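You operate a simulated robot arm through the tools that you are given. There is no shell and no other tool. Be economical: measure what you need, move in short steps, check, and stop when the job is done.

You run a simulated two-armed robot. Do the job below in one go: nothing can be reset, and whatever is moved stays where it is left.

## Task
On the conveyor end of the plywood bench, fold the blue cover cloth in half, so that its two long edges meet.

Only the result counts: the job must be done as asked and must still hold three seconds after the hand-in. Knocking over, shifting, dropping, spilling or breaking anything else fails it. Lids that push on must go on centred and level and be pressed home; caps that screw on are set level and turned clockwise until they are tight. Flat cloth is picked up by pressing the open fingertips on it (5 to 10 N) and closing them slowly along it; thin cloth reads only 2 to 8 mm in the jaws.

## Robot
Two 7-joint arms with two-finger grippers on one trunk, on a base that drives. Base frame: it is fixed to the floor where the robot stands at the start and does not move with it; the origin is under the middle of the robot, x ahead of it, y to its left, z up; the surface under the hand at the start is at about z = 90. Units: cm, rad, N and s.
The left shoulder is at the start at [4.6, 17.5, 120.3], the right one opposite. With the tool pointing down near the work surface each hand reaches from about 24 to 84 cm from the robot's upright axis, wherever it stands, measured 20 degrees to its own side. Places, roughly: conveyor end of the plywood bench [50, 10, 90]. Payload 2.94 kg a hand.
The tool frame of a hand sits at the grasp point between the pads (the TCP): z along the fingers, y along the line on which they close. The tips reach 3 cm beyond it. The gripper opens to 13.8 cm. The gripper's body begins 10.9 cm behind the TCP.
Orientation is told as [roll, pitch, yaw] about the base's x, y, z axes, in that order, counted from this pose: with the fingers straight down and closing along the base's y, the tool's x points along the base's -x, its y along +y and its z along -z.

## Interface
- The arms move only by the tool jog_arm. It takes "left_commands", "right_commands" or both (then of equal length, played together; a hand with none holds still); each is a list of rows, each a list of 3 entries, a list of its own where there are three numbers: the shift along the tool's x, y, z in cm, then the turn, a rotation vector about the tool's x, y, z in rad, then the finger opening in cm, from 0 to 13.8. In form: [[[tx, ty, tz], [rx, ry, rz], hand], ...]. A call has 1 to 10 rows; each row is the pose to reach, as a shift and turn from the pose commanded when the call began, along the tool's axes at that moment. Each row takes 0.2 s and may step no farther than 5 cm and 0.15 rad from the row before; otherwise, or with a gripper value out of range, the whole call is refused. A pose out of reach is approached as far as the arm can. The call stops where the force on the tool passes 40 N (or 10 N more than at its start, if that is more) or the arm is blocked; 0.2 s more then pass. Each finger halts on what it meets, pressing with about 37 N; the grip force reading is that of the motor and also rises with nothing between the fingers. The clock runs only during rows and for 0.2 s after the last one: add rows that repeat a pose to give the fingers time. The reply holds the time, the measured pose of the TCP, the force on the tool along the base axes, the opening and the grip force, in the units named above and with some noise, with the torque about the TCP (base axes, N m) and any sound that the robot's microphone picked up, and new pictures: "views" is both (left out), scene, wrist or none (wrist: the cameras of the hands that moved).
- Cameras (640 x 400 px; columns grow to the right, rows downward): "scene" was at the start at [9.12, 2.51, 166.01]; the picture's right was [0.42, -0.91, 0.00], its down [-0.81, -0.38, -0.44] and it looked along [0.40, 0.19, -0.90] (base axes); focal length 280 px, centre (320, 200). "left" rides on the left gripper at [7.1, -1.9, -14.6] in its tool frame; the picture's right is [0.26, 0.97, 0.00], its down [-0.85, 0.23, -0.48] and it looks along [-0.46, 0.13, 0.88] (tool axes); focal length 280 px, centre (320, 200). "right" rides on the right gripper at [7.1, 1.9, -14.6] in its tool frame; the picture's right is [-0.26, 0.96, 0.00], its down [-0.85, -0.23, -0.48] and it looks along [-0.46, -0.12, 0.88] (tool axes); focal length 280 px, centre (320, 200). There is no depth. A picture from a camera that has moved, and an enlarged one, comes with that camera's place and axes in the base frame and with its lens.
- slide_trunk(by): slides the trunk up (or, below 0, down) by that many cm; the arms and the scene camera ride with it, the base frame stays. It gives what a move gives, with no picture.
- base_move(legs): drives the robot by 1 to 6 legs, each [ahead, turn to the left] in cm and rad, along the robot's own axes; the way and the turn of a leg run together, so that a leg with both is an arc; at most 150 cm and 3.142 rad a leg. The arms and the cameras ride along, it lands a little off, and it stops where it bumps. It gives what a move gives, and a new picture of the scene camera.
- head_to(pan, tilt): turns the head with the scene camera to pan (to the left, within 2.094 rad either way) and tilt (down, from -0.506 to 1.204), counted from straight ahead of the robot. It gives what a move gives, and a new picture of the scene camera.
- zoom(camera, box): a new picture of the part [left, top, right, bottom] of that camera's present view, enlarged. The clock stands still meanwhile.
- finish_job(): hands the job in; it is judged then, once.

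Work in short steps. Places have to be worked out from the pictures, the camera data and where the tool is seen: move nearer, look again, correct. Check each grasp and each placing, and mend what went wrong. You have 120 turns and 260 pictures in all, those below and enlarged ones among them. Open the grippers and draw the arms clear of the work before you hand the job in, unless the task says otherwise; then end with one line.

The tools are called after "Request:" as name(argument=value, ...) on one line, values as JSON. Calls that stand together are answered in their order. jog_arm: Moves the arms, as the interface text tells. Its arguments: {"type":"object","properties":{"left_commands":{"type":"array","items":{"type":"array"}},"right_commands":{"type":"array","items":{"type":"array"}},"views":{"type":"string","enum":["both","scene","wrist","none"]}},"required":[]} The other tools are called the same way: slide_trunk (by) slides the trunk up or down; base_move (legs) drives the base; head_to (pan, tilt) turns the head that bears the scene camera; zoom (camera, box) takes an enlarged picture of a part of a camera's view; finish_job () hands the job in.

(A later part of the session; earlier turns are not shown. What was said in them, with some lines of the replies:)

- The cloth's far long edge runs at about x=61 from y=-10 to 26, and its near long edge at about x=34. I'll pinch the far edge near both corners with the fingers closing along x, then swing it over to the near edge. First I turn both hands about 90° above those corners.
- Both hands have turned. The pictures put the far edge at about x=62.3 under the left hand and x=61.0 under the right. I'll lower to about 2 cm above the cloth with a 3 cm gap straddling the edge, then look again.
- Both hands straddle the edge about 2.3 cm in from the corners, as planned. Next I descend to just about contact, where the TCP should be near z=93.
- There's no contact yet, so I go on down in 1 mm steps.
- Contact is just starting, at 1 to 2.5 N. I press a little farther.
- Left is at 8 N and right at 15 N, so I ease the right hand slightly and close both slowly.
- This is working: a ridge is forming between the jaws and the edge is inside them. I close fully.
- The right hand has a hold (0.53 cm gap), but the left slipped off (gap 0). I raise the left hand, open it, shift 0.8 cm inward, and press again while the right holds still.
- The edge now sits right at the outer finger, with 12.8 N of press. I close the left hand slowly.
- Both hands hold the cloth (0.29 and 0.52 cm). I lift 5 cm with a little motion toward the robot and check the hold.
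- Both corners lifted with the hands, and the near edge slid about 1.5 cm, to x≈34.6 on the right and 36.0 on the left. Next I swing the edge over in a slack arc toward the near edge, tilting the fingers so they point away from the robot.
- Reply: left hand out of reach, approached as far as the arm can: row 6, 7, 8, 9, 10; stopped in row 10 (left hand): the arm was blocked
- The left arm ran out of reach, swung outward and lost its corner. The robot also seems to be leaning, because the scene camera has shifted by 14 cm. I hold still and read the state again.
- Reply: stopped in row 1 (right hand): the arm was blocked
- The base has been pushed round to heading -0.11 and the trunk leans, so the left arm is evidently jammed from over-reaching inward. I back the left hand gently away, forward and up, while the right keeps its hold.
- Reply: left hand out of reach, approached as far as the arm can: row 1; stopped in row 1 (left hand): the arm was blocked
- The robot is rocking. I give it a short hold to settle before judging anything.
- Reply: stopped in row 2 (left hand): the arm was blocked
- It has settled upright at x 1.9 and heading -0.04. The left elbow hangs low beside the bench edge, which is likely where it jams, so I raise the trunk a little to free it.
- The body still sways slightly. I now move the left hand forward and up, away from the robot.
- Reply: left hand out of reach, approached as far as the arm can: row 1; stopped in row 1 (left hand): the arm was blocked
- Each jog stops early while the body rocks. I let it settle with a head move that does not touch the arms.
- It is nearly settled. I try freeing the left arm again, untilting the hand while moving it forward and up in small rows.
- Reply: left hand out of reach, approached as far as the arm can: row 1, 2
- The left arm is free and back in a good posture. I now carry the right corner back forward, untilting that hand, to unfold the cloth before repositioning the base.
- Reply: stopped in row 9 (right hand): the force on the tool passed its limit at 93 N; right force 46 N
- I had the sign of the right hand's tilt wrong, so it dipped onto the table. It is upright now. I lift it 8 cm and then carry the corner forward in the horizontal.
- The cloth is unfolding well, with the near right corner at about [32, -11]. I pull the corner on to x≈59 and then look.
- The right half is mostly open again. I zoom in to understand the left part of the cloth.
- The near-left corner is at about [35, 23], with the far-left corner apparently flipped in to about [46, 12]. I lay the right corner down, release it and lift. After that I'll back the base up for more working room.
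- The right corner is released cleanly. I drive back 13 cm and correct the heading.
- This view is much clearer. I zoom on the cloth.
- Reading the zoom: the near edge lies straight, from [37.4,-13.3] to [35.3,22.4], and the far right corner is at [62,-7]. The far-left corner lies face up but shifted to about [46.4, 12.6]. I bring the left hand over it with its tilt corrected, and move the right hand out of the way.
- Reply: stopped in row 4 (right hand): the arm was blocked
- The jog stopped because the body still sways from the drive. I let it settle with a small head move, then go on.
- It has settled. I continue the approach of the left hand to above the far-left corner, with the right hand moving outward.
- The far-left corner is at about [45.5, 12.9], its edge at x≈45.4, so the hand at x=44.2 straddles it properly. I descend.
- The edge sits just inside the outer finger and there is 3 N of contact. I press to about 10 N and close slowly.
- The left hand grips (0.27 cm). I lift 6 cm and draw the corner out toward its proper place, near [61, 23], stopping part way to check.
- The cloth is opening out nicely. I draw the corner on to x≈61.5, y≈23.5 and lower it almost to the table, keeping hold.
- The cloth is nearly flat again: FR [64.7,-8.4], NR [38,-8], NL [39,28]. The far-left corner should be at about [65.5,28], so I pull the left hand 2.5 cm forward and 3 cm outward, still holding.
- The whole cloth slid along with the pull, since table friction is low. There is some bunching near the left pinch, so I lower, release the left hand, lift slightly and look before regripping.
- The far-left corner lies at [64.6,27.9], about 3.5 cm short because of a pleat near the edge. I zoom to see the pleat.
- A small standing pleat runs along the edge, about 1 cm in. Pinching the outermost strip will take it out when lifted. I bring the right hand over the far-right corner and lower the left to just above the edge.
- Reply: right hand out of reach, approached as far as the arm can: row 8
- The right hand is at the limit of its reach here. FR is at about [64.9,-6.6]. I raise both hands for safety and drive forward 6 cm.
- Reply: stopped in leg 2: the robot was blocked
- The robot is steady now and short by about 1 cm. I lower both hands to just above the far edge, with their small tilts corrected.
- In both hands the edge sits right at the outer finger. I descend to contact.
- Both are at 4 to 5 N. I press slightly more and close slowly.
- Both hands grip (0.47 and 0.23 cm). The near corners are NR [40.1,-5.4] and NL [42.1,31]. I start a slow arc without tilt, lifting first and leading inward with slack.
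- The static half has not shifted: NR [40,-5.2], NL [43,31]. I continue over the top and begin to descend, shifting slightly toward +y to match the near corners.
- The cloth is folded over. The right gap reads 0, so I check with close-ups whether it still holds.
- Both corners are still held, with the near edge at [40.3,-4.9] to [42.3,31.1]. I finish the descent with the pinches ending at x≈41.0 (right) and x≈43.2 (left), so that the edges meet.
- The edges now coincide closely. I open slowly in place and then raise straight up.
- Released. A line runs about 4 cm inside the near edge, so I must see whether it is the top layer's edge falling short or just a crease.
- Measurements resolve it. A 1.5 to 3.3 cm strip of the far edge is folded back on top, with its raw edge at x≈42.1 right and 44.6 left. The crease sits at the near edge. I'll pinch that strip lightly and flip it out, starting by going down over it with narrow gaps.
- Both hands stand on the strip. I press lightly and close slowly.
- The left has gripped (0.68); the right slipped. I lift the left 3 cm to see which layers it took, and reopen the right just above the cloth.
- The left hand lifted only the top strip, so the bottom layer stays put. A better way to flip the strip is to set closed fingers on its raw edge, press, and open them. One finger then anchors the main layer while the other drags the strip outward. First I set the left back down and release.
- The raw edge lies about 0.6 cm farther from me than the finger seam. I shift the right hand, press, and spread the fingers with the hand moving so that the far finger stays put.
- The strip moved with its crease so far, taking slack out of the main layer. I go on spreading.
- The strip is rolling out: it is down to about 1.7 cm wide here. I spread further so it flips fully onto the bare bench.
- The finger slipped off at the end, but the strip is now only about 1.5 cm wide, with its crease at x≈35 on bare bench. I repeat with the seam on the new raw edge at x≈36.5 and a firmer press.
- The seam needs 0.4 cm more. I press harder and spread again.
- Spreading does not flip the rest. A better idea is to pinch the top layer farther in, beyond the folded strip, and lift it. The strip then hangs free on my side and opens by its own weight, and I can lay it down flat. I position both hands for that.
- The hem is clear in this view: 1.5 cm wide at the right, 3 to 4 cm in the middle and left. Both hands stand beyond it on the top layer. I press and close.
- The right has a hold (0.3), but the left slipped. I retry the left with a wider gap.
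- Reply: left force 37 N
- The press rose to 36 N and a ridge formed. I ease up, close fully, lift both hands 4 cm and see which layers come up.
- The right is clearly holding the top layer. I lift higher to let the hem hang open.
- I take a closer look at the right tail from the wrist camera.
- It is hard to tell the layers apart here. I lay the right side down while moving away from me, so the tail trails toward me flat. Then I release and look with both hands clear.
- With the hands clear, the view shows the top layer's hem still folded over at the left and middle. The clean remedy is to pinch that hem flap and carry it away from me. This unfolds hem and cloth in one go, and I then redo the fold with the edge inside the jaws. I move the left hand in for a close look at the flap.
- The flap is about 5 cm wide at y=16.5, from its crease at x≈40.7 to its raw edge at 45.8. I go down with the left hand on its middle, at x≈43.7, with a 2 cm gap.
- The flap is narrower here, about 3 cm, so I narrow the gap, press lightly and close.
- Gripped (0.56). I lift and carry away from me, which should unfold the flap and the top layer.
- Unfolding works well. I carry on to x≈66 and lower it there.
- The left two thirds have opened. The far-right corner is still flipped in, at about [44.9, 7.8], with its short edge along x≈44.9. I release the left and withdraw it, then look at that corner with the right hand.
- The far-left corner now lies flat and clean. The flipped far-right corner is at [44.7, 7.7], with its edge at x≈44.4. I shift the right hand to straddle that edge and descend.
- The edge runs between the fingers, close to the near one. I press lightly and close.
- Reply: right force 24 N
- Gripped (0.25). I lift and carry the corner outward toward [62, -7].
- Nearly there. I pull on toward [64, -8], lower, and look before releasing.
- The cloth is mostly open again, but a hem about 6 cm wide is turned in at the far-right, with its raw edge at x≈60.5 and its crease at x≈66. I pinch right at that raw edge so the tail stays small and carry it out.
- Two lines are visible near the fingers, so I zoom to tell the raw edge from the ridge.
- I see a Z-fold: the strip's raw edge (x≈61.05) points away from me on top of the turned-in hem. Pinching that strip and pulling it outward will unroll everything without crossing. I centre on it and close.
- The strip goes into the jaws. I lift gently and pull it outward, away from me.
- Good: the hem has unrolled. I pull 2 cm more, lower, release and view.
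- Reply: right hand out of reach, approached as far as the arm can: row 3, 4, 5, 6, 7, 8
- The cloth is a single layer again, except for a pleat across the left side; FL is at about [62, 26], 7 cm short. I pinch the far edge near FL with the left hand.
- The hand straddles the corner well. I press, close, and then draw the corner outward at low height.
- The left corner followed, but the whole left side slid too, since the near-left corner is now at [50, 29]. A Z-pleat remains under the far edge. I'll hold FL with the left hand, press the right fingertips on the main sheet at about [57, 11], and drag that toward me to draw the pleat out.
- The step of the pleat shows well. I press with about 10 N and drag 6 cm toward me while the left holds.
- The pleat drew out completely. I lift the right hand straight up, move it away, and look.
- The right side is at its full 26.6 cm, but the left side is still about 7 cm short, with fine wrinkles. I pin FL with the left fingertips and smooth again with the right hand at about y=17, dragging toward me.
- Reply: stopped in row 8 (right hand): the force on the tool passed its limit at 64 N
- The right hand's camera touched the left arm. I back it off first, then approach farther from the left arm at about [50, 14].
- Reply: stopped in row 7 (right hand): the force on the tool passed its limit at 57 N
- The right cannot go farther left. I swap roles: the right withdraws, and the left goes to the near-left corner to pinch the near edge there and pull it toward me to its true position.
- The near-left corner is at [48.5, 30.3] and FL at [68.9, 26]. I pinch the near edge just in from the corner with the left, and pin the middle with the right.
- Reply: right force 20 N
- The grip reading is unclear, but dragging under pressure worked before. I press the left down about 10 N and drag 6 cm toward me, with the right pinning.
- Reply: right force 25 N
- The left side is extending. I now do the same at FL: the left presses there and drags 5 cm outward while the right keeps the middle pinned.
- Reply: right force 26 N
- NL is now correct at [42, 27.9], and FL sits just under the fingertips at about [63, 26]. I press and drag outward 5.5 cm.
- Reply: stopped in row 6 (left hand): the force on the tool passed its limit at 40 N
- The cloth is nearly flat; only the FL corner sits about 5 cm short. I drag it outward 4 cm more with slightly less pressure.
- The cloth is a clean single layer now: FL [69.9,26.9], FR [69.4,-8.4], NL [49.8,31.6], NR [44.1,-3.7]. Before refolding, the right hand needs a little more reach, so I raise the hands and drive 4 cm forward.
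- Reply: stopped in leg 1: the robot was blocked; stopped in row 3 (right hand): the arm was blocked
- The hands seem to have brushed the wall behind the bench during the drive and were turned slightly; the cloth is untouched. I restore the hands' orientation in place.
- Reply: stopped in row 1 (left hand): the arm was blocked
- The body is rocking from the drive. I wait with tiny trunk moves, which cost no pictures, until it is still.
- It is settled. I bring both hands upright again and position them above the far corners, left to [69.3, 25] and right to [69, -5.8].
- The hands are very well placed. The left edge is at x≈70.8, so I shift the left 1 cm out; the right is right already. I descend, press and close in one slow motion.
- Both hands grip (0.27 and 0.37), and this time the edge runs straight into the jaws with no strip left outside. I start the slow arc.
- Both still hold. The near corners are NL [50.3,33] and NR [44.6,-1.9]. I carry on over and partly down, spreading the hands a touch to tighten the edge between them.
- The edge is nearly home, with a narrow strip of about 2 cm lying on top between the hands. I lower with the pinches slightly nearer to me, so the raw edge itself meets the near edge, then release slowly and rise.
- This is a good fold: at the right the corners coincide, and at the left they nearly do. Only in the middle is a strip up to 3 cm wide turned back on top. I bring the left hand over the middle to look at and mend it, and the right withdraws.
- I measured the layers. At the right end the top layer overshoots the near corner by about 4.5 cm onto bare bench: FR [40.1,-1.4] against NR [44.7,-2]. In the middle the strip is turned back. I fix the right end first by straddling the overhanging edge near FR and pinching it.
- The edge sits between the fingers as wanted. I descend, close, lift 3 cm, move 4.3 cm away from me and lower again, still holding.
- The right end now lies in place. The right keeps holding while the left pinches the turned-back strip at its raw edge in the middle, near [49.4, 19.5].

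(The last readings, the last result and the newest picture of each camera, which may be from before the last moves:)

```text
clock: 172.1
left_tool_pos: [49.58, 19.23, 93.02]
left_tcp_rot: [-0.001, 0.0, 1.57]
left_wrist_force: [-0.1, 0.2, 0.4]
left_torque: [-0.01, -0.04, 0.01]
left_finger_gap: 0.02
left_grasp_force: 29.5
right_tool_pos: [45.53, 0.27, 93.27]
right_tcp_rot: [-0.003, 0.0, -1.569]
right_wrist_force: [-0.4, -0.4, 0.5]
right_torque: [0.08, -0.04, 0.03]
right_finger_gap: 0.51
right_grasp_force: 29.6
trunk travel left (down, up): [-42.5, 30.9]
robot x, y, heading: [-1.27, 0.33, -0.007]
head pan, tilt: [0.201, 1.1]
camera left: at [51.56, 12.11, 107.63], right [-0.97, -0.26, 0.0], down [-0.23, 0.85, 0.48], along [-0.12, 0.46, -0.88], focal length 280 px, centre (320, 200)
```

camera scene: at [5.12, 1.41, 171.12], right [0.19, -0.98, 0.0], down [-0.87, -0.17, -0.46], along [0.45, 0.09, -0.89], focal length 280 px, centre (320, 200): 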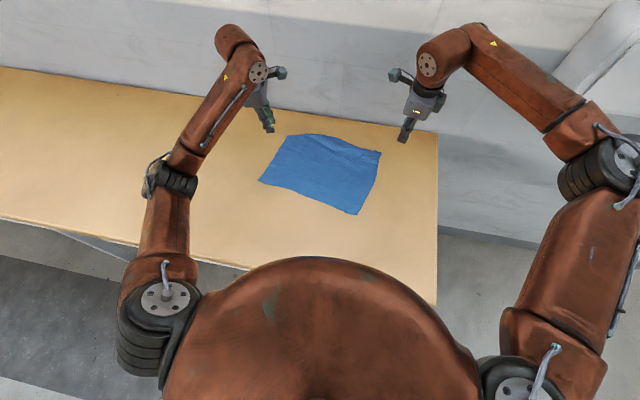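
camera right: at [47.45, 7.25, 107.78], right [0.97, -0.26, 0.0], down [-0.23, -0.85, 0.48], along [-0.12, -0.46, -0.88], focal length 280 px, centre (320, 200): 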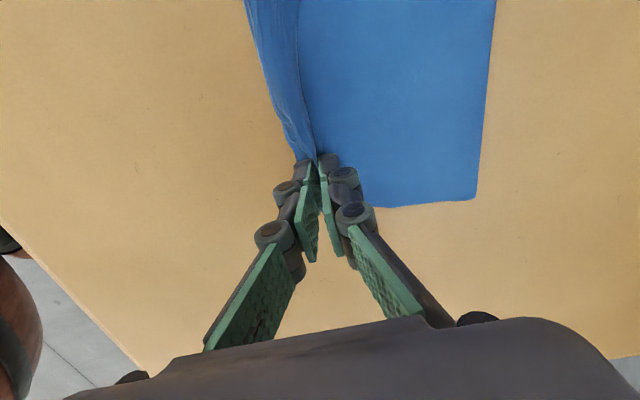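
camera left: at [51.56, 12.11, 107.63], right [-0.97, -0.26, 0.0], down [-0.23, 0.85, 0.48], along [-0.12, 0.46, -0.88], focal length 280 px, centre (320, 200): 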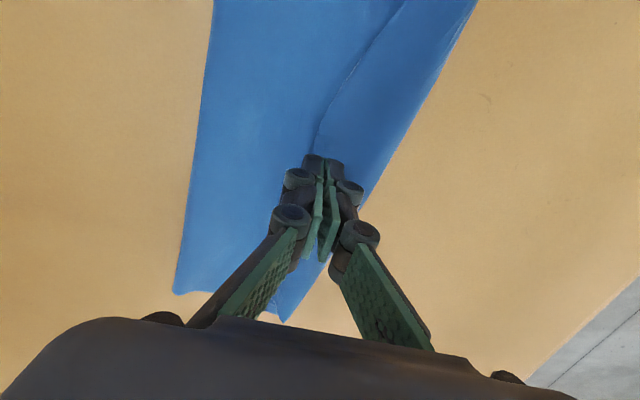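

It slipped. I retry with a wider gap and a firmer press at the same spot.

Request:
jog_arm(left_commands=[[[0, 0, -0.8], [0, 0, 0], 1], [[0, 0.2, -0.8], [0, 0, 0], 2.2], [[0, 0.2, -0.2], [0, 0, 0], 2.2], [[0, 0.2, 0.15], [0, 0, 0], 2.2], [[0, 0.2, 0.2], [0, 0, 0], 1.8], [[0, 0.2, 0.2], [0, 0, 0], 1.4], [[0, 0.2, 0.2], [0, 0, 0], 1.0], [[0, 0.2, 0.2], [0, 0, 0], 0.6], [[0, 0.2, 0.2], [0, 0, 0], 0.2], [[0, 0.2, 0.18], [0, 0, 0], 0]], views="wrist")

```text
clock: 174.3
left_tool_pos: [49.31, 19.14, 92.96]
left_tcp_rot: [-0.003, 0.001, 1.571]
left_wrist_force: [-0.5, -0.8, 25.1]
left_torque: [-0.12, 0.07, -0.02]
left_finger_gap: 0.22
left_grasp_force: 31.7
right_tool_pos: [45.45, 0.26, 93.3]
right_tcp_rot: [0.0, 0.0, -1.568]
right_wrist_force: [0.1, 0.2, 1.4]
right_torque: [0.04, -0.1, 0.0]
right_finger_gap: 0.01
right_grasp_force: 25.1
trunk travel left (down, up): [-42.5, 30.9]
robot x, y, heading: [-0.75, 0.47, -0.004]
head pan, tilt: [0.201, 1.1]
camera left: at [51.28, 12.02, 107.55], right [-0.97, -0.26, 0.0], down [-0.23, 0.85, 0.48], along [-0.12, 0.46, -0.88], focal length 280 px, centre (320, 200)
```

left: 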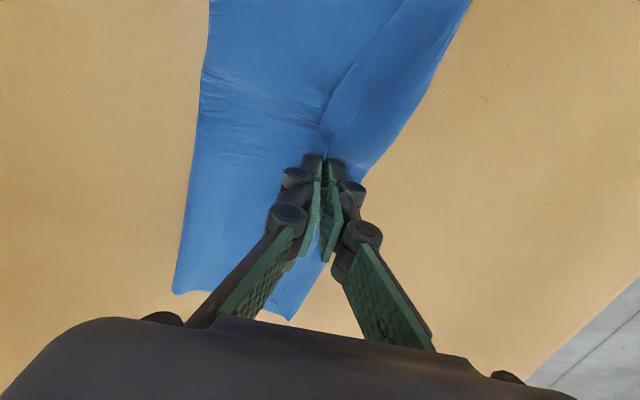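

Gripped (0.22). I lift 6 cm, go toward me until the layer is stretched over the near edge, lower, then slide back low to x≈47.6, so the slack goes toward the fold and the raw edge ends on the near edge.

Request:
jog_arm(left_commands=[[[0, 0.2, -2], [0, 0, 0], 0], [[0, 0.6, -4], [0, 0, 0], 0], [[0, 1.6, -5.5], [0, 0, 0], 0], [[0, 3.2, -5.5], [0, 0, 0], 0], [[0, 4.8, -4.5], [0, 0, 0], 0], [[0, 6, -3], [0, 0, 0], 0], [[0, 6.2, -1.3], [0, 0, 0], 0], [[0, 4.8, -0.9], [0, 0, 0], 0], [[0, 3.4, -0.9], [0, 0, 0], 0], [[0, 2, -0.6], [0, 0, 0], 0]], views="wrist")

Request:
zoom(camera="scene", box=[240, 140, 380, 230])

```text
clock: 176.5
left_tool_pos: [47.36, 19.22, 93.61]
left_tcp_rot: [-0.002, 0.0, 1.569]
left_wrist_force: [0.3, 0.4, -0.8]
left_torque: [-0.02, 0.0, 0.0]
left_finger_gap: 0.45
left_grasp_force: 30.6
right_tool_pos: [45.58, 0.27, 93.07]
right_tcp_rot: [-0.002, -0.002, -1.57]
right_wrist_force: [1.6, -1.2, 2.8]
right_torque: [0.03, 0.02, 0.0]
right_finger_gap: 0.08
right_grasp_force: 30.1
trunk travel left (down, up): [-42.5, 30.9]
robot x, y, heading: [-1.28, 0.27, -0.007]
head pan, tilt: [0.201, 1.1]
camera left: at [49.45, 12.18, 108.14], right [-0.97, -0.26, 0.0], down [-0.23, 0.85, 0.48], along [-0.12, 0.46, -0.88], focal length 280 px, centre (320, 200)
```

left: 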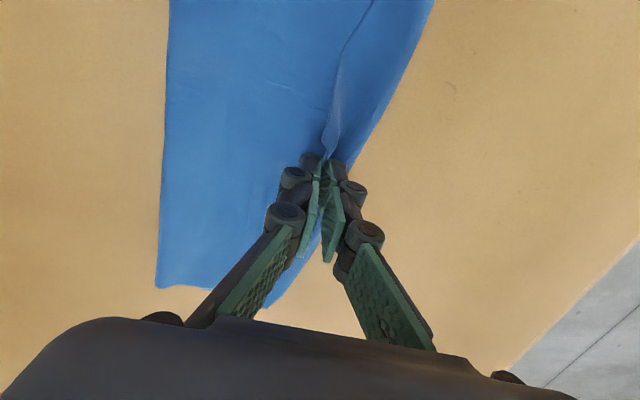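

```text
4.44 times, centred on (310, 185) of scene
camera zoom: at [6.5, 1.36, 171.09], right [0.19, -0.98, 0.0], down [-0.87, -0.17, -0.45], along [0.44, 0.09, -0.89], focal length 1243 px, centre (364, 267)
```

zoom: 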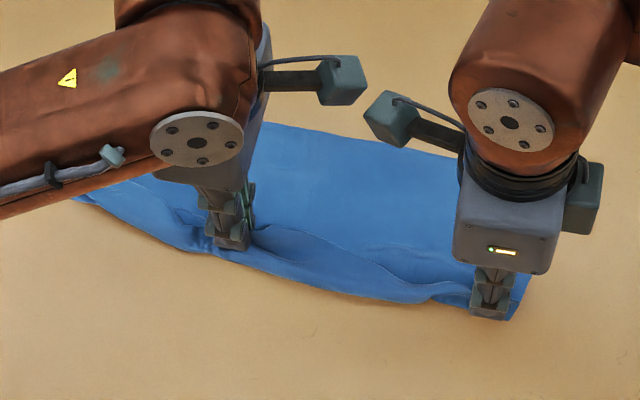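

The strip is out: the raw edge is now close to the near edge along the middle. I lower, release both hands slowly and rise to inspect.

Request:
jog_arm(left_commands=[[[0, 0, 0.3], [0, 0, 0], 0.4], [[0, 0, 0.4], [0, 0, 0], 1.0], [[0, 0, 0.4], [0, 0, 0], 1.6], [[0, 0, 0.2], [0, 0, 0], 2.4], [[0, 0, -1.5], [0, 0, 0], 2.4], [[0, 0, -5], [0, 0, 0], 2.4], [[-1, 0, -9], [0, 0, 0], 2.4], [[-5, 0, -12], [0, 0, 0], 2.4], [[-9, 0, -13], [0, 0, 0], 2.4], [[-13, 0, -13], [0, 0, 0], 2.4]], right_commands=[[[0, 0, 0], [0, 0, 0], 0.4], [[0, 0, 0.1], [0, 0, 0], 1.0], [[0, 0, 0.1], [0, 0, 0], 1.6], [[0, 0, -0.1], [0, 0, 0], 2.4], [[0, 0, -1.5], [0, 0, 0], 2.4], [[0, 0, -5], [0, 0, 0], 2.4], [[-1, 0, -9], [0, 0, 0], 2.4], [[-5, 0, -12], [0, 0, 0], 2.4], [[-9, 0, -13], [0, 0, 0], 2.4], [[-13, 0, -13], [0, 0, 0], 2.4]], views="none")

Request:
zoom(camera="scene", box=[245, 140, 375, 225])

```text
clock: 178.7
left_tool_pos: [47.15, 32.26, 106.72]
left_tcp_rot: [-0.001, -0.001, 1.57]
left_wrist_force: [-0.9, 0.0, -0.3]
left_torque: [0.03, -0.06, -0.01]
left_finger_gap: 2.41
left_grasp_force: 0.0
right_tool_pos: [45.67, -12.8, 106.51]
right_tcp_rot: [0.001, 0.002, -1.57]
right_wrist_force: [-1.0, -0.2, -0.3]
right_torque: [0.05, -0.02, -0.01]
right_finger_gap: 2.38
right_grasp_force: 0.0
trunk travel left (down, up): [-42.5, 30.9]
robot x, y, heading: [-1.25, 0.2, -0.003]
head pan, tilt: [0.201, 1.1]
```

```text
4.71 times, centred on (310, 182) of scene
camera zoom: at [6.35, 1.26, 171.1], right [0.19, -0.98, 0.0], down [-0.87, -0.17, -0.45], along [0.45, 0.09, -0.89], focal length 1316 px, centre (367, 282)
```

zoom: 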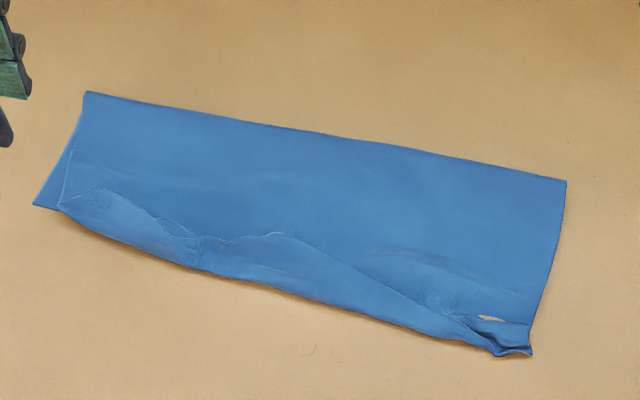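

Much better: the strip is now narrow in the middle. I look closely at both ends.

Request:
zoom(camera="scene", box=[320, 180, 370, 220])

Request:
zoom(camera="scene", box=[245, 160, 315, 205])

```text
10.00 times, centred on (345, 200) of scene
camera zoom: at [6.35, 1.26, 171.1], right [0.19, -0.98, 0.0], down [-0.87, -0.17, -0.45], along [0.45, 0.09, -0.89], focal length 2797 px, centre (70, 200)
```

zoom: 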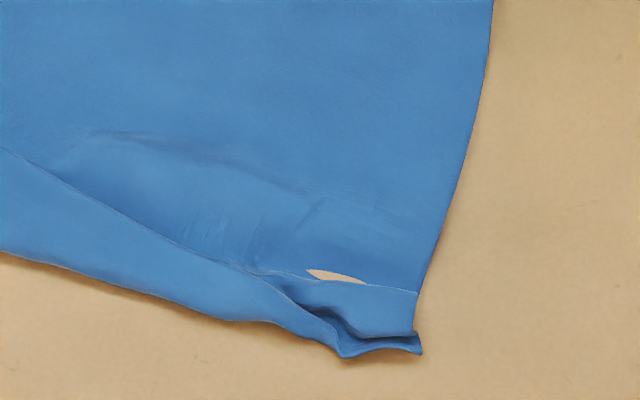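

```text
8.89 times, centred on (280, 182) of scene
camera zoom: at [6.35, 1.26, 171.1], right [0.19, -0.98, 0.0], down [-0.87, -0.17, -0.45], along [0.45, 0.09, -0.89], focal length 2486 px, centre (676, 356)
```

zoom: 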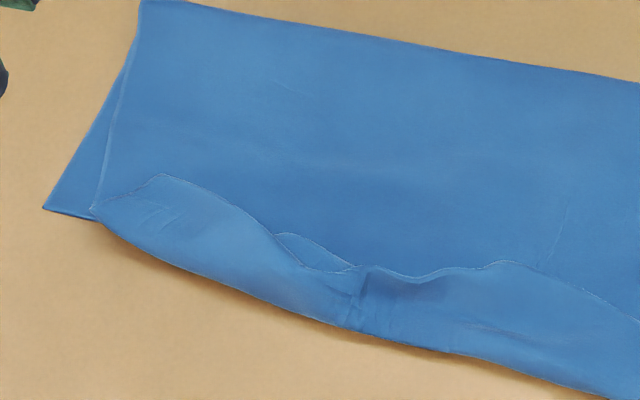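

The ends are within about 2 cm, but the raw edge is still 2.5 to 3 cm inside the near edge at two bulges (y≈28 and y≈8 to 17). I repeat the successful mending there with both hands, first approaching to just above the strip.

Request:
jog_arm(left_commands=[[[0.5, -0.5, 0], [0, 0, 0], 2.2], [[1, -1, 0.5], [0, 0, 0], 2.2], [[1.5, -1.5, 1], [0, 0, 0], 2.2], [[2, -2, 2], [0, 0, 0], 2.2], [[2.6, -2.4, 3.5], [0, 0, 0], 2.2], [[3.2, -2.8, 5], [0, 0, 0], 2.2], [[4, -2.85, 7], [0, 0, 0], 2.2], [[4, -2.85, 9], [0, 0, 0], 2.2], [[4, -2.85, 11], [0, 0, 0], 2.2], [[4, -2.85, 12.5], [0, 0, 0], 2.2]], right_commands=[[[2.5, 0.2, 0], [0, 0, 0], 2.2], [[5, 0.4, 0], [0, 0, 0], 2.2], [[7.5, 0.6, 0], [0, 0, 0], 2.2], [[10, 0.8, 0.5], [0, 0, 0], 2.2], [[12.5, 1, 1.5], [0, 0, 0], 2.2], [[15, 1.2, 3.5], [0, 0, 0], 2.2], [[17.5, 1.35, 6], [0, 0, 0], 2.2], [[20, 1.35, 8.5], [0, 0, 0], 2.2], [[20.8, 1.35, 11], [0, 0, 0], 2.2], [[20.8, 1.35, 12.3], [0, 0, 0], 2.2]], views="wrist")

```text
clock: 180.9
left_tool_pos: [50.37, 28.16, 93.81]
left_tcp_rot: [0.002, -0.001, 1.569]
left_wrist_force: [-0.2, 0.6, -0.2]
left_torque: [-0.01, 0.0, 0.0]
left_finger_gap: 2.21
left_grasp_force: 0.1
right_tool_pos: [47.05, 8.24, 94.19]
right_tcp_rot: [-0.002, 0.0, -1.568]
right_wrist_force: [0.2, -0.1, 0.3]
right_torque: [-0.01, 0.01, 0.0]
right_finger_gap: 2.22
right_grasp_force: 0.1
trunk travel left (down, up): [-42.5, 30.9]
robot x, y, heading: [-1.41, 0.26, -0.004]
head pan, tilt: [0.201, 1.1]
camera right: at [48.88, 15.19, 108.79], right [0.97, -0.26, 0.0], down [-0.23, -0.85, 0.48], along [-0.13, -0.46, -0.88], focal length 280 px, centre (320, 200)
camera left: at [52.38, 21.14, 108.44], right [-0.97, -0.26, 0.0], down [-0.23, 0.85, 0.48], along [-0.13, 0.46, -0.88], focal length 280 px, centre (320, 200)
```

right: 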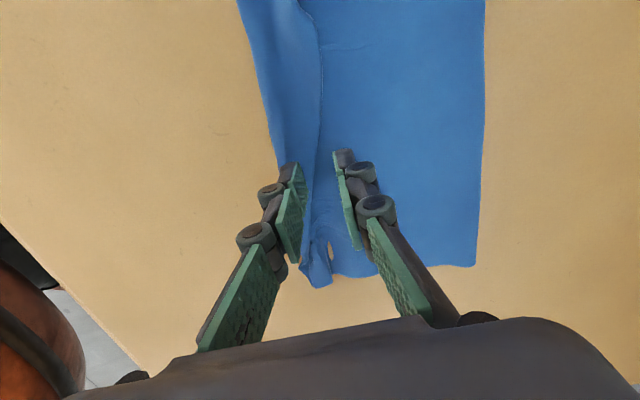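
left: 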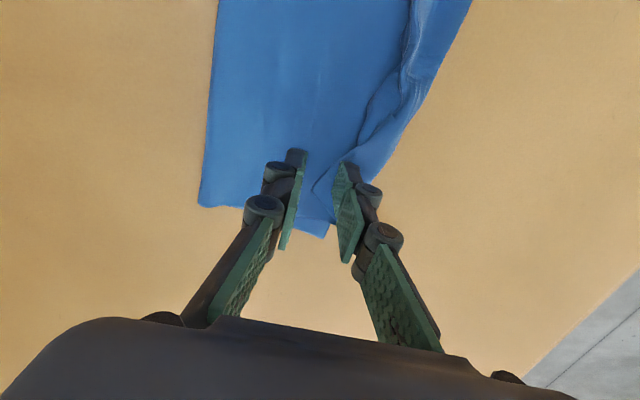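

The left needs to shift 0.9 cm toward me and the right 0.4 cm to straddle the raw edge. I then press firmly and close.

Request:
jog_arm(left_commands=[[[0, 0.9, 0], [0, 0, 0], 2.2], [[0, 0.9, 0.5], [0, 0, 0], 2.2], [[0, 0.9, 0.8], [0, 0, 0], 2.2], [[0, 0.9, 0.98], [0, 0, 0], 1.8], [[0, 0.9, 1.0], [0, 0, 0], 1.4], [[0, 0.9, 1.0], [0, 0, 0], 1.0], [[0, 0.9, 1.0], [0, 0, 0], 0.6], [[0, 0.9, 1.0], [0, 0, 0], 0.2], [[0, 0.9, 1.0], [0, 0, 0], 0], [[0, 0.9, 1.0], [0, 0, 0], 0]], right_commands=[[[0, -0.4, 0], [0, 0, 0], 2.2], [[0, -0.4, 0.8], [0, 0, 0], 2.2], [[0, -0.4, 1.2], [0, 0, 0], 2.2], [[0, -0.4, 1.35], [0, 0, 0], 1.8], [[0, -0.4, 1.38], [0, 0, 0], 1.4], [[0, -0.4, 1.38], [0, 0, 0], 1.0], [[0, -0.4, 1.38], [0, 0, 0], 0.6], [[0, -0.4, 1.38], [0, 0, 0], 0.2], [[0, -0.4, 1.38], [0, 0, 0], 0], [[0, -0.4, 1.38], [0, 0, 0], 0]], views="wrist")

```text
clock: 182.5
left_tool_pos: [49.29, 27.95, 93.14]
left_tcp_rot: [-0.004, -0.001, 1.568]
left_wrist_force: [-2.4, 0.7, 9.1]
left_torque: [0.0, 0.13, 0.01]
left_finger_gap: 0.67
left_grasp_force: 0.5
right_tool_pos: [46.57, 8.15, 92.98]
right_tcp_rot: [0.001, 0.005, -1.57]
right_wrist_force: [-2.2, -1.3, 12.0]
right_torque: [-0.04, 0.03, 0.02]
right_finger_gap: 0.6
right_grasp_force: 0.1
trunk travel left (down, up): [-42.5, 30.9]
robot x, y, heading: [-1.2, 0.19, -0.009]
head pan, tilt: [0.201, 1.1]
stopped in row 7 (right hand): the force on the tool passed its limit at 42 N (the readings are from after the stop); the commanded pose is now the measured one
camera right: at [48.4, 15.1, 107.64], right [0.97, -0.26, 0.0], down [-0.23, -0.85, 0.47], along [-0.12, -0.45, -0.88], focal length 280 px, centre (320, 200)
camera left: at [51.29, 20.95, 107.69], right [-0.97, -0.26, 0.0], down [-0.23, 0.85, 0.48], along [-0.12, 0.46, -0.88], focal length 280 px, centre (320, 200)
```

right: 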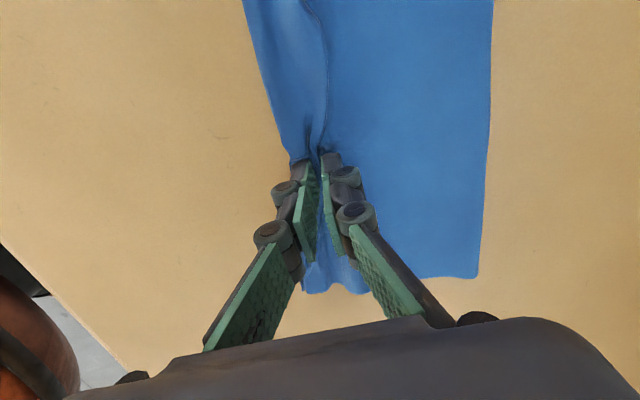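
left: 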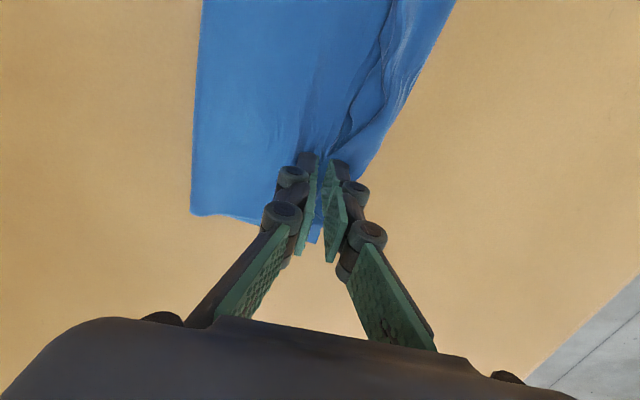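

A ridge has formed in both jaws. I finish closing, lift 5 cm, go toward me, lower, and slide back low so that the raw edge lands on the near edge.

Request:
jog_arm(left_commands=[[[0, 0, 0], [0, 0, 0], 0.3], [[0, 0, 0], [0, 0, 0], 0], [[0, 0.2, -2], [0, 0, 0], 0], [[0, 0.8, -4], [0, 0, 0], 0], [[0, 2.2, -5], [0, 0, 0], 0], [[0, 3.8, -4.5], [0, 0, 0], 0], [[0, 5, -2.8], [0, 0, 0], 0], [[0, 5, -1], [0, 0, 0], 0], [[0, 3.2, -0.5], [0, 0, 0], 0], [[0, 1.4, -0.3], [0, 0, 0], 0]], right_commands=[[[0, 0, 0], [0, 0, 0], 0.3], [[0, 0, 0], [0, 0, 0], 0], [[0, -0.2, -2], [0, 0, 0], 0], [[0, -0.8, -4], [0, 0, 0], 0], [[0, -2.2, -5], [0, 0, 0], 0], [[0, -3.8, -4.5], [0, 0, 0], 0], [[0, -5, -2.8], [0, 0, 0], 0], [[0, -5, -1], [0, 0, 0], 0], [[0, -3.2, -0.5], [0, 0, 0], 0], [[0, -1.2, -0.3], [0, 0, 0], 0]], views="wrist")

Request:
zoom(camera="scene", box=[245, 140, 375, 225])

```text
clock: 184.7
left_tool_pos: [48.12, 28.07, 93.2]
left_tcp_rot: [-0.001, -0.001, 1.57]
left_wrist_force: [1.2, 0.5, -1.2]
left_torque: [-0.04, 0.06, 0.03]
left_finger_gap: 0.75
left_grasp_force: 39.6
right_tool_pos: [45.46, 8.05, 93.39]
right_tcp_rot: [-0.001, 0.004, -1.568]
right_wrist_force: [-0.9, -0.3, -0.5]
right_torque: [-0.02, -0.04, 0.01]
right_finger_gap: 0.34
right_grasp_force: 36.2
trunk travel left (down, up): [-42.5, 30.9]
robot x, y, heading: [-1.36, 0.3, -0.003]
head pan, tilt: [0.201, 1.1]
camera right: at [47.32, 15.09, 107.98], right [0.97, -0.26, 0.0], down [-0.23, -0.85, 0.47], along [-0.12, -0.46, -0.88], focal length 280 px, centre (320, 200)
camera left: at [50.07, 20.96, 107.84], right [-0.97, -0.26, 0.0], down [-0.23, 0.85, 0.48], along [-0.12, 0.46, -0.88], focal length 280 px, centre (320, 200)
```

right: 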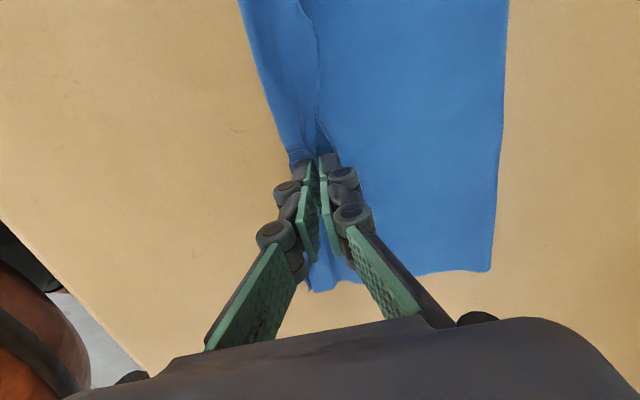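
left: 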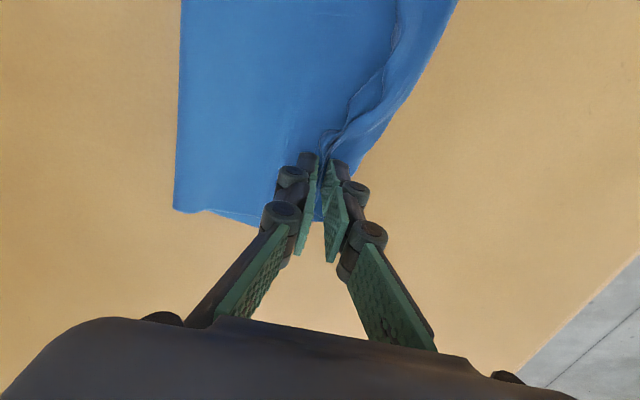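

```text
4.71 times, centred on (310, 182) of scene
camera zoom: at [6.55, 1.37, 171.08], right [0.19, -0.98, 0.0], down [-0.87, -0.17, -0.45], along [0.44, 0.09, -0.89], focal length 1316 px, centre (367, 282)
```

zoom: 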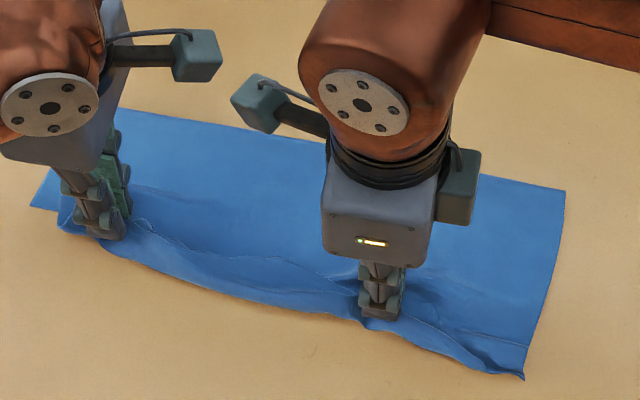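

Both spots are brought in. I release slowly, raise both hands and withdraw, then view the result.

Request:
jog_arm(left_commands=[[[0, 0, 0.1], [0, 0, 0], 0.5], [[0, 0, 0.1], [0, 0, 0], 1.1], [[0, 0, 0.1], [0, 0, 0], 1.7], [[0, 0, 0], [0, 0, 0], 2.4], [[0, 0, -1.5], [0, 0, 0], 2.4], [[0, 0, -5], [0, 0, 0], 2.4], [[-1, 0, -9], [0, 0, 0], 2.4], [[-5, 0, -12], [0, 0, 0], 2.4], [[-9, 0, -13], [0, 0, 0], 2.4]], right_commands=[[[0, 0, 0.1], [0, 0, 0], 0.5], [[0, 0, 0.1], [0, 0, 0], 1.1], [[0, 0, 0.1], [0, 0, 0], 1.7], [[0, 0, 0], [0, 0, 0], 2.4], [[0, 0, -1.5], [0, 0, 0], 2.4], [[-1, 0, -5], [0, 0, 0], 2.4], [[-5, 0, -9], [0, 0, 0], 2.4], [[-10, 0, -12], [0, 0, 0], 2.4], [[-15, 0, -13], [0, 0, 0], 2.4]], views="none")

Request:
jog_arm(right_commands=[[[-3, 0.5, 0], [0, 0, 0], 2.4], [[-6, 1, 0], [0, 0, 0], 2.4], [[-9, 1.5, 0], [0, 0, 0], 2.4], [[-11, 2, 0], [0, 0, 0], 2.4]], left_commands=[[[-2, 0, 0], [0, 0, 0], 2.4], [[-4, 0, 0], [0, 0, 0], 2.4], [[-6, 0, 0], [0, 0, 0], 2.4], [[-8, 0, 0], [0, 0, 0], 2.4]], views="none")

Request:
zoom(camera="scene", box=[245, 140, 375, 225])

```text
refused: row 7 steps farther than a row can; nothing moved
```

```text
clock: 185.7
left_tool_pos: [47.7, 36.13, 93.24]
left_tcp_rot: [-0.001, -0.001, 1.568]
left_wrist_force: [-0.1, 0.0, -0.6]
left_torque: [-0.02, 0.02, 0.0]
left_finger_gap: 2.38
left_grasp_force: 0.1
right_tool_pos: [47.56, -3.16, 93.13]
right_tcp_rot: [0.003, 0.005, -1.568]
right_wrist_force: [-1.0, 3.4, 14.1]
right_torque: [0.03, 0.23, -0.01]
right_finger_gap: 2.33
right_grasp_force: 0.0
trunk travel left (down, up): [-42.5, 30.9]
robot x, y, heading: [-1.54, 0.42, -0.005]
head pan, tilt: [0.201, 1.1]
```

```text
4.71 times, centred on (310, 182) of scene
camera zoom: at [6.33, 1.44, 171.11], right [0.19, -0.98, 0.0], down [-0.87, -0.17, -0.45], along [0.45, 0.09, -0.89], focal length 1316 px, centre (367, 282)
```

zoom: 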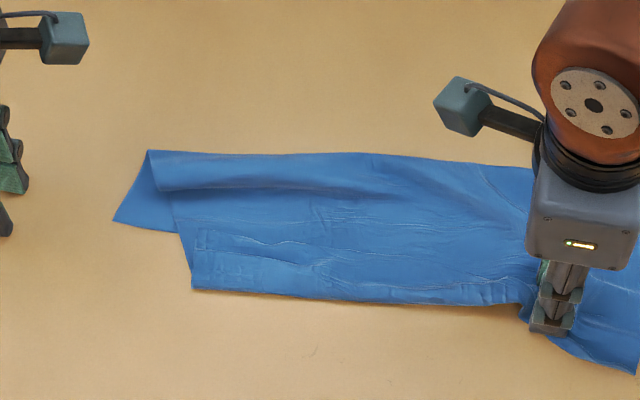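

The first call was refused, so the withdrawal ran at table height and dragged the top layer sideways. I raise both hands straight up now and assess.

Request:
jog_arm(left_commands=[[[0, 0, -2], [0, 0, 0], 2.4], [[0, 0, -5], [0, 0, 0], 2.4], [[0, 0, -9], [0, 0, 0], 2.4], [[0, 0, -12], [0, 0, 0], 2.4]], right_commands=[[[0, 0, -2], [0, 0, 0], 2.4], [[0, 0, -5], [0, 0, 0], 2.4], [[-3, 0, -8], [0, 0, 0], 2.4], [[-6, 0, -11], [0, 0, 0], 2.4]], views="wrist")

Request:
zoom(camera="scene", box=[245, 140, 405, 245])

```text
clock: 186.7
left_tool_pos: [47.76, 36.12, 105.19]
left_tcp_rot: [0.001, 0.0, 1.568]
left_wrist_force: [0.1, 0.1, -0.3]
left_torque: [0.0, -0.01, -0.01]
left_finger_gap: 2.42
left_grasp_force: 0.0
right_tool_pos: [47.36, -8.91, 104.15]
right_tcp_rot: [0.0, 0.003, -1.569]
right_wrist_force: [-1.4, -0.3, 0.6]
right_torque: [0.01, -0.05, -0.01]
right_finger_gap: 2.41
right_grasp_force: 0.1
trunk travel left (down, up): [-42.5, 30.9]
robot x, y, heading: [-1.11, 0.47, -0.006]
head pan, tilt: [0.201, 1.1]
camera right: at [49.22, -1.95, 118.79], right [0.97, -0.26, 0.0], down [-0.23, -0.85, 0.47], along [-0.12, -0.46, -0.88], focal length 280 px, centre (320, 200)
camera left: at [49.82, 29.02, 119.81], right [-0.97, -0.26, 0.0], down [-0.23, 0.85, 0.48], along [-0.12, 0.46, -0.88], focal length 280 px, centre (320, 200)
```

right: 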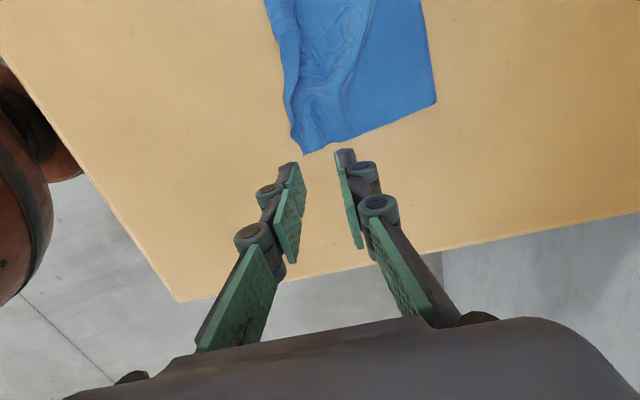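
left: 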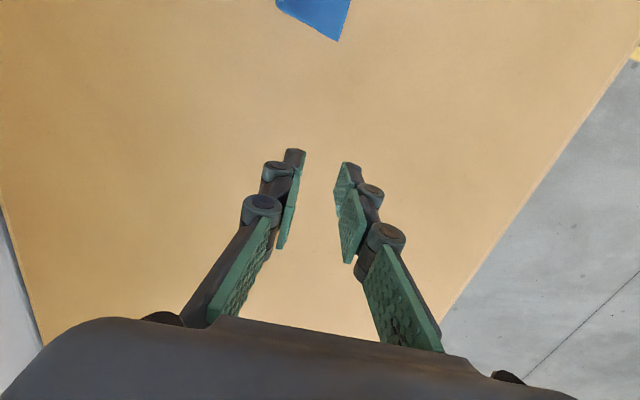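

```text
3.81 times, centred on (325, 192) of scene
camera zoom: at [6.36, 1.29, 171.1], right [0.19, -0.98, 0.0], down [-0.87, -0.17, -0.45], along [0.45, 0.09, -0.89], focal length 1065 px, centre (301, 229)
```

zoom: 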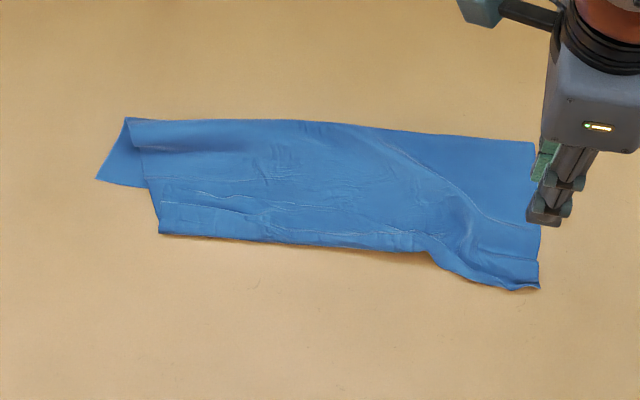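

The top-left corner was dragged to [44.7, 21.2], while the near-left corner of the bottom layer is at [48.7, 28]. The rest is still folded. I bring the left hand to straddle the overhanging edge near that corner.

Request:
jog_arm(left_commands=[[[1.8, 0.3, 0], [0, 0, 0], 2.4], [[3.6, 0.6, 0], [0, 0, 0], 2.4], [[5.4, 0.9, 0], [0, 0, 0], 2.4], [[7.2, 1.2, 0.5], [0, 0, 0], 2.4], [[9, 1.5, 1.5], [0, 0, 0], 2.4], [[11, 1.8, 3], [0, 0, 0], 2.4], [[13, 2.1, 5], [0, 0, 0], 2.4], [[15, 2.3, 7], [0, 0, 0], 2.4], [[16.1, 2.3, 9], [0, 0, 0], 2.4], [[16.1, 2.3, 10.8], [0, 0, 0], 2.4]], views="wrist")

```text
clock: 188.9
left_tool_pos: [45.48, 20.07, 94.41]
left_tcp_rot: [0.0, 0.002, 1.568]
left_wrist_force: [-0.8, 1.1, 0.2]
left_torque: [-0.01, 0.02, 0.0]
left_finger_gap: 2.39
left_grasp_force: 0.0
right_tool_pos: [47.48, -8.64, 104.05]
right_tcp_rot: [-0.001, 0.003, -1.569]
right_wrist_force: [-0.4, 0.2, -0.8]
right_torque: [0.03, -0.03, -0.01]
right_finger_gap: 2.4
right_grasp_force: 0.0
trunk travel left (down, up): [-42.5, 30.9]
robot x, y, heading: [-1.21, 0.22, -0.007]
head pan, tilt: [0.201, 1.1]
camera left: at [47.46, 12.9, 109.04], right [-0.97, -0.26, 0.0], down [-0.23, 0.85, 0.48], along [-0.12, 0.46, -0.88], focal length 280 px, centre (320, 200)
```

left: 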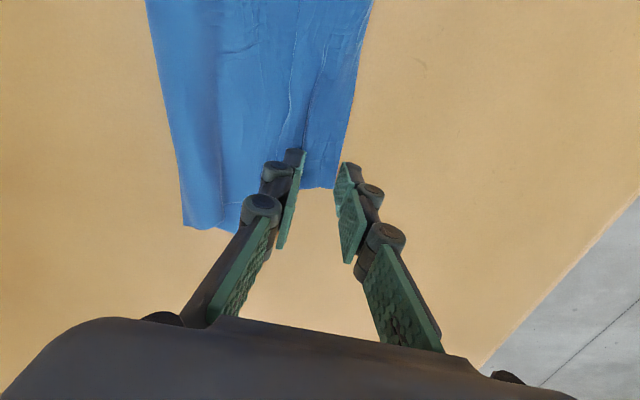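

The edge is just inside the near finger, so I shift 0.5 cm, pinch, lift 3.5 cm, and carry the corner 5 cm away and 6 cm to the left, onto the bottom corner.

Request:
jog_arm(left_commands=[[[0, 0.5, 0.5], [0, 0, 0], 2.4], [[0, 0.5, 1.2], [0, 0, 0], 2.4], [[0, 0.5, 1.5], [0, 0, 0], 2.0], [[0, 0.5, 1.55], [0, 0, 0], 1.6], [[0, 0.5, 1.57], [0, 0, 0], 1.2], [[0, 0.5, 1.59], [0, 0, 0], 0.8], [[0, 0.5, 1.6], [0, 0, 0], 0.4], [[0, 0.5, 1.6], [0, 0, 0], 0], [[0, 0.5, 1.6], [0, 0, 0], 0]], views="none")

Request:
jog_arm(left_commands=[[[0, 0, -2], [0, 0, 0], 0], [[-0.5, -0.3, -3.5], [0, 0, 0], 0], [[-1.7, -1.2, -4], [0, 0, 0], 0], [[-3, -2.4, -4], [0, 0, 0], 0], [[-4.4, -3.6, -4], [0, 0, 0], 0], [[-5.6, -4.6, -3.2], [0, 0, 0], 0], [[-6.2, -5, -1.8], [0, 0, 0], 0], [[-6.2, -5, -0.4], [0, 0, 0], 0], [[-6.2, -5, -0.2], [0, 0, 0], 0]], views="wrist")

Request:
zoom(camera="scene", box=[245, 140, 405, 245])

```text
clock: 190.9
left_tool_pos: [45.07, 20.01, 92.87]
left_tcp_rot: [-0.001, 0.0, 1.569]
left_wrist_force: [1.1, 0.2, 21.9]
left_torque: [0.22, -0.86, -0.05]
left_finger_gap: 0.58
left_grasp_force: 38.9
right_tool_pos: [47.6, -8.95, 104.23]
right_tcp_rot: [0.0, 0.002, -1.569]
right_wrist_force: [1.5, 0.4, 0.6]
right_torque: [0.02, -0.01, 0.03]
right_finger_gap: 2.38
right_grasp_force: 0.1
trunk travel left (down, up): [-42.5, 30.9]
robot x, y, heading: [-1.15, 0.31, -0.004]
head pan, tilt: [0.201, 1.1]
```

```text
clock: 192.9
left_tool_pos: [50.07, 26.18, 92.96]
left_tcp_rot: [0.0, 0.0, 1.568]
left_wrist_force: [-1.4, -0.7, 8.0]
left_torque: [-0.04, -0.09, 0.0]
left_finger_gap: 0.03
left_grasp_force: 30.7
right_tool_pos: [47.35, -8.98, 104.02]
right_tcp_rot: [0.001, 0.003, -1.569]
right_wrist_force: [0.3, -0.4, -0.4]
right_torque: [-0.03, 0.03, 0.01]
right_finger_gap: 2.4
right_grasp_force: 0.1
trunk travel left (down, up): [-42.5, 30.9]
robot x, y, heading: [-0.96, 0.24, -0.003]
head pan, tilt: [0.201, 1.1]
camera left: at [52.1, 19.1, 107.66], right [-0.97, -0.26, 0.0], down [-0.23, 0.85, 0.48], along [-0.12, 0.46, -0.88], focal length 280 px, centre (320, 200)
```

left: 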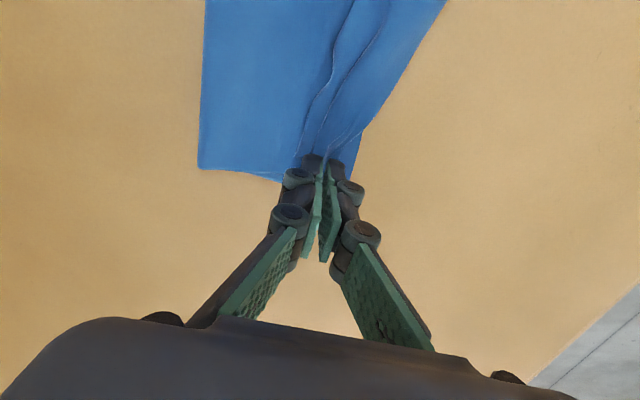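

```text
3.81 times, centred on (325, 192) of scene
camera zoom: at [6.41, 1.33, 171.1], right [0.19, -0.98, 0.0], down [-0.87, -0.17, -0.45], along [0.45, 0.09, -0.89], focal length 1065 px, centre (301, 229)
```

zoom: 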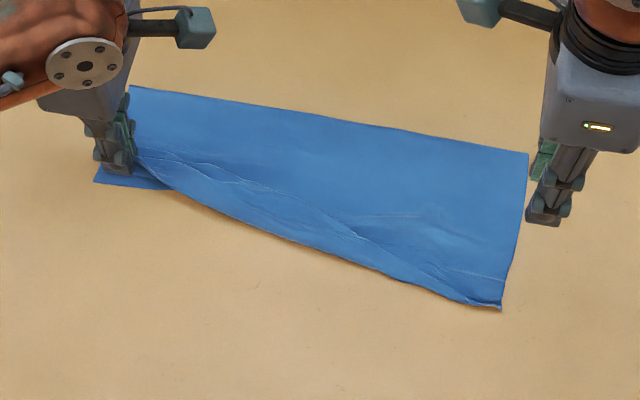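

The whole piece straightened out nicely. The near edge at the left is at x≈48.2, so I slide the pinch 1.4 cm toward me, release slowly, and withdraw straight up in safe steps.

Request:
jog_arm(left_commands=[[[-0.1, 0.5, -0.6], [0, 0, 0], 0], [[-0.3, 1.0, -0.6], [0, 0, 0], 0], [[-0.4, 1.4, -0.5], [0, 0, 0], 0], [[-0.4, 1.4, -0.1], [0, 0, 0], 0.5], [[-0.4, 1.4, -0.1], [0, 0, 0], 1.2], [[-0.4, 1.4, -0.1], [0, 0, 0], 1.9], [[-0.4, 1.4, -0.4], [0, 0, 0], 2.4], [[-0.4, 1.4, -2], [0, 0, 0], 2.4], [[-0.4, 1.4, -5], [0, 0, 0], 2.4], [[-0.4, 1.4, -9], [0, 0, 0], 2.4]], right_commands=[[[0, 0, 0], [0, 0, 0], 2.4], [[0, 0, 0], [0, 0, 0], 2.4], [[0, 0, 0], [0, 0, 0], 2.4], [[-1, 0, 0], [0, 0, 0], 2.4], [[-3, 0, 0], [0, 0, 0], 2.4], [[-5, 0, 0], [0, 0, 0], 2.4], [[-7, 0, 0], [0, 0, 0], 2.4], [[-9, 0, 0], [0, 0, 0], 2.4], [[-11, 0, 0], [0, 0, 0], 2.4], [[-12, 0, 0], [0, 0, 0], 2.4]], views="wrist")

Request:
zoom(camera="scene", box=[245, 140, 385, 230])

```text
clock: 195.1
left_tool_pos: [48.71, 26.28, 102.04]
left_tcp_rot: [0.002, 0.0, 1.57]
left_wrist_force: [0.1, -0.2, 0.8]
left_torque: [0.0, -0.02, 0.01]
left_finger_gap: 2.41
left_grasp_force: 0.0
right_tool_pos: [47.46, -21.06, 104.0]
right_tcp_rot: [0.001, 0.007, -1.569]
right_wrist_force: [0.2, 0.0, 0.0]
right_torque: [0.0, 0.02, 0.03]
right_finger_gap: 2.41
right_grasp_force: 0.0
trunk travel left (down, up): [-42.5, 30.9]
robot x, y, heading: [-1.15, -0.02, -0.007]
head pan, tilt: [0.201, 1.1]
camera right: at [49.29, -14.11, 118.69], right [0.97, -0.26, 0.0], down [-0.23, -0.85, 0.47], along [-0.12, -0.46, -0.88], focal length 280 px, centre (320, 200)
camera left: at [50.73, 19.3, 116.68], right [-0.97, -0.26, 0.0], down [-0.23, 0.85, 0.48], along [-0.12, 0.46, -0.88], focal length 280 px, centre (320, 200)
```

right: 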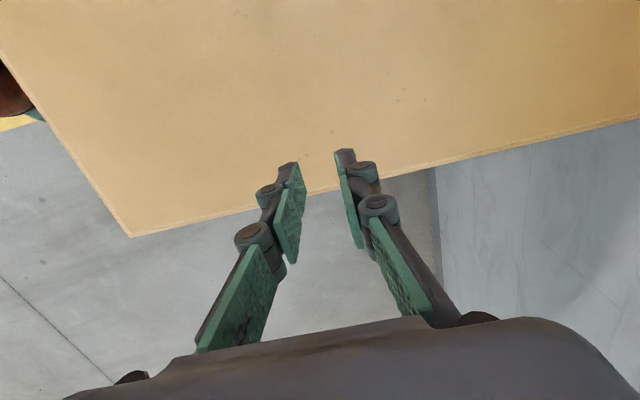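
left: 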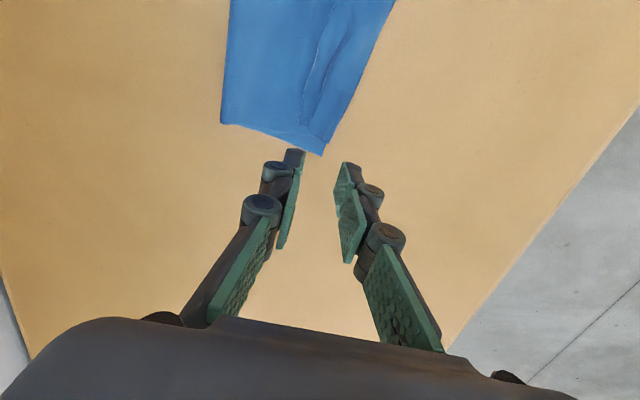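

```text
4.44 times, centred on (315, 185) of scene
camera zoom: at [6.45, 1.29, 171.09], right [0.19, -0.98, 0.0], down [-0.87, -0.17, -0.45], along [0.45, 0.09, -0.89], focal length 1243 px, centre (342, 267)
```

zoom: 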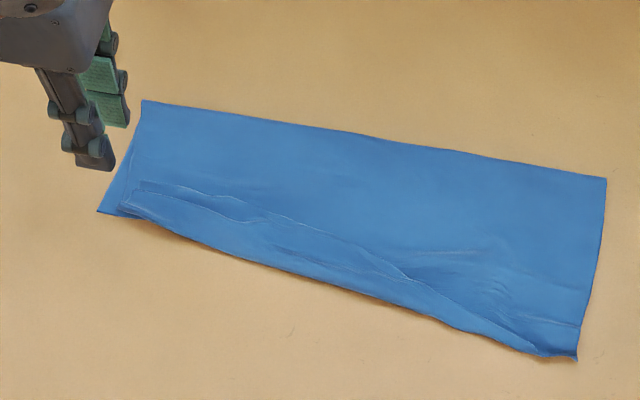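

The cloth now lies folded in half: the corners meet within about 1 to 2 cm and the edge strip is narrow. The right hand is clear; I draw the left away and hand the job in.

Request:
jog_arm(left_commands=[[[0, 0, -2], [0, 0, 0], 4], [[-2, 0, -4], [0, 0, 0], 5], [[-5, 0, -5], [0, 0, 0], 5], [[-8, 0, -5], [0, 0, 0], 5], [[-11, 0, -5], [0, 0, 0], 5], [[-13, 0, -5], [0, 0, 0], 5]], views="none")

Request:
finish_job()

```text
clock: 196.5
left_tool_pos: [48.69, 39.46, 107.04]
left_tcp_rot: [0.001, 0.001, 1.57]
left_wrist_force: [0.4, 0.3, -0.8]
left_torque: [0.03, 0.01, 0.02]
left_finger_gap: 5.0
left_grasp_force: 0.1
right_tool_pos: [47.48, -21.07, 103.98]
right_tcp_rot: [0.001, 0.003, -1.569]
right_wrist_force: [0.5, -0.1, 0.3]
right_torque: [0.02, -0.01, 0.0]
right_finger_gap: 2.39
right_grasp_force: 0.0
trunk travel left (down, up): [-42.5, 30.9]
robot x, y, heading: [-1.56, 0.62, -0.0]
head pan, tilt: [0.201, 1.1]
```

```text
The job is handed in.
```

I folded the blue cloth in half lengthwise and handed it in. The corners meet to within about 1–2 cm by my estimate, but a strip of roughly 1.5–2.5 cm of the top edge is still turned back along the middle, so the long edges do not meet exactly there.
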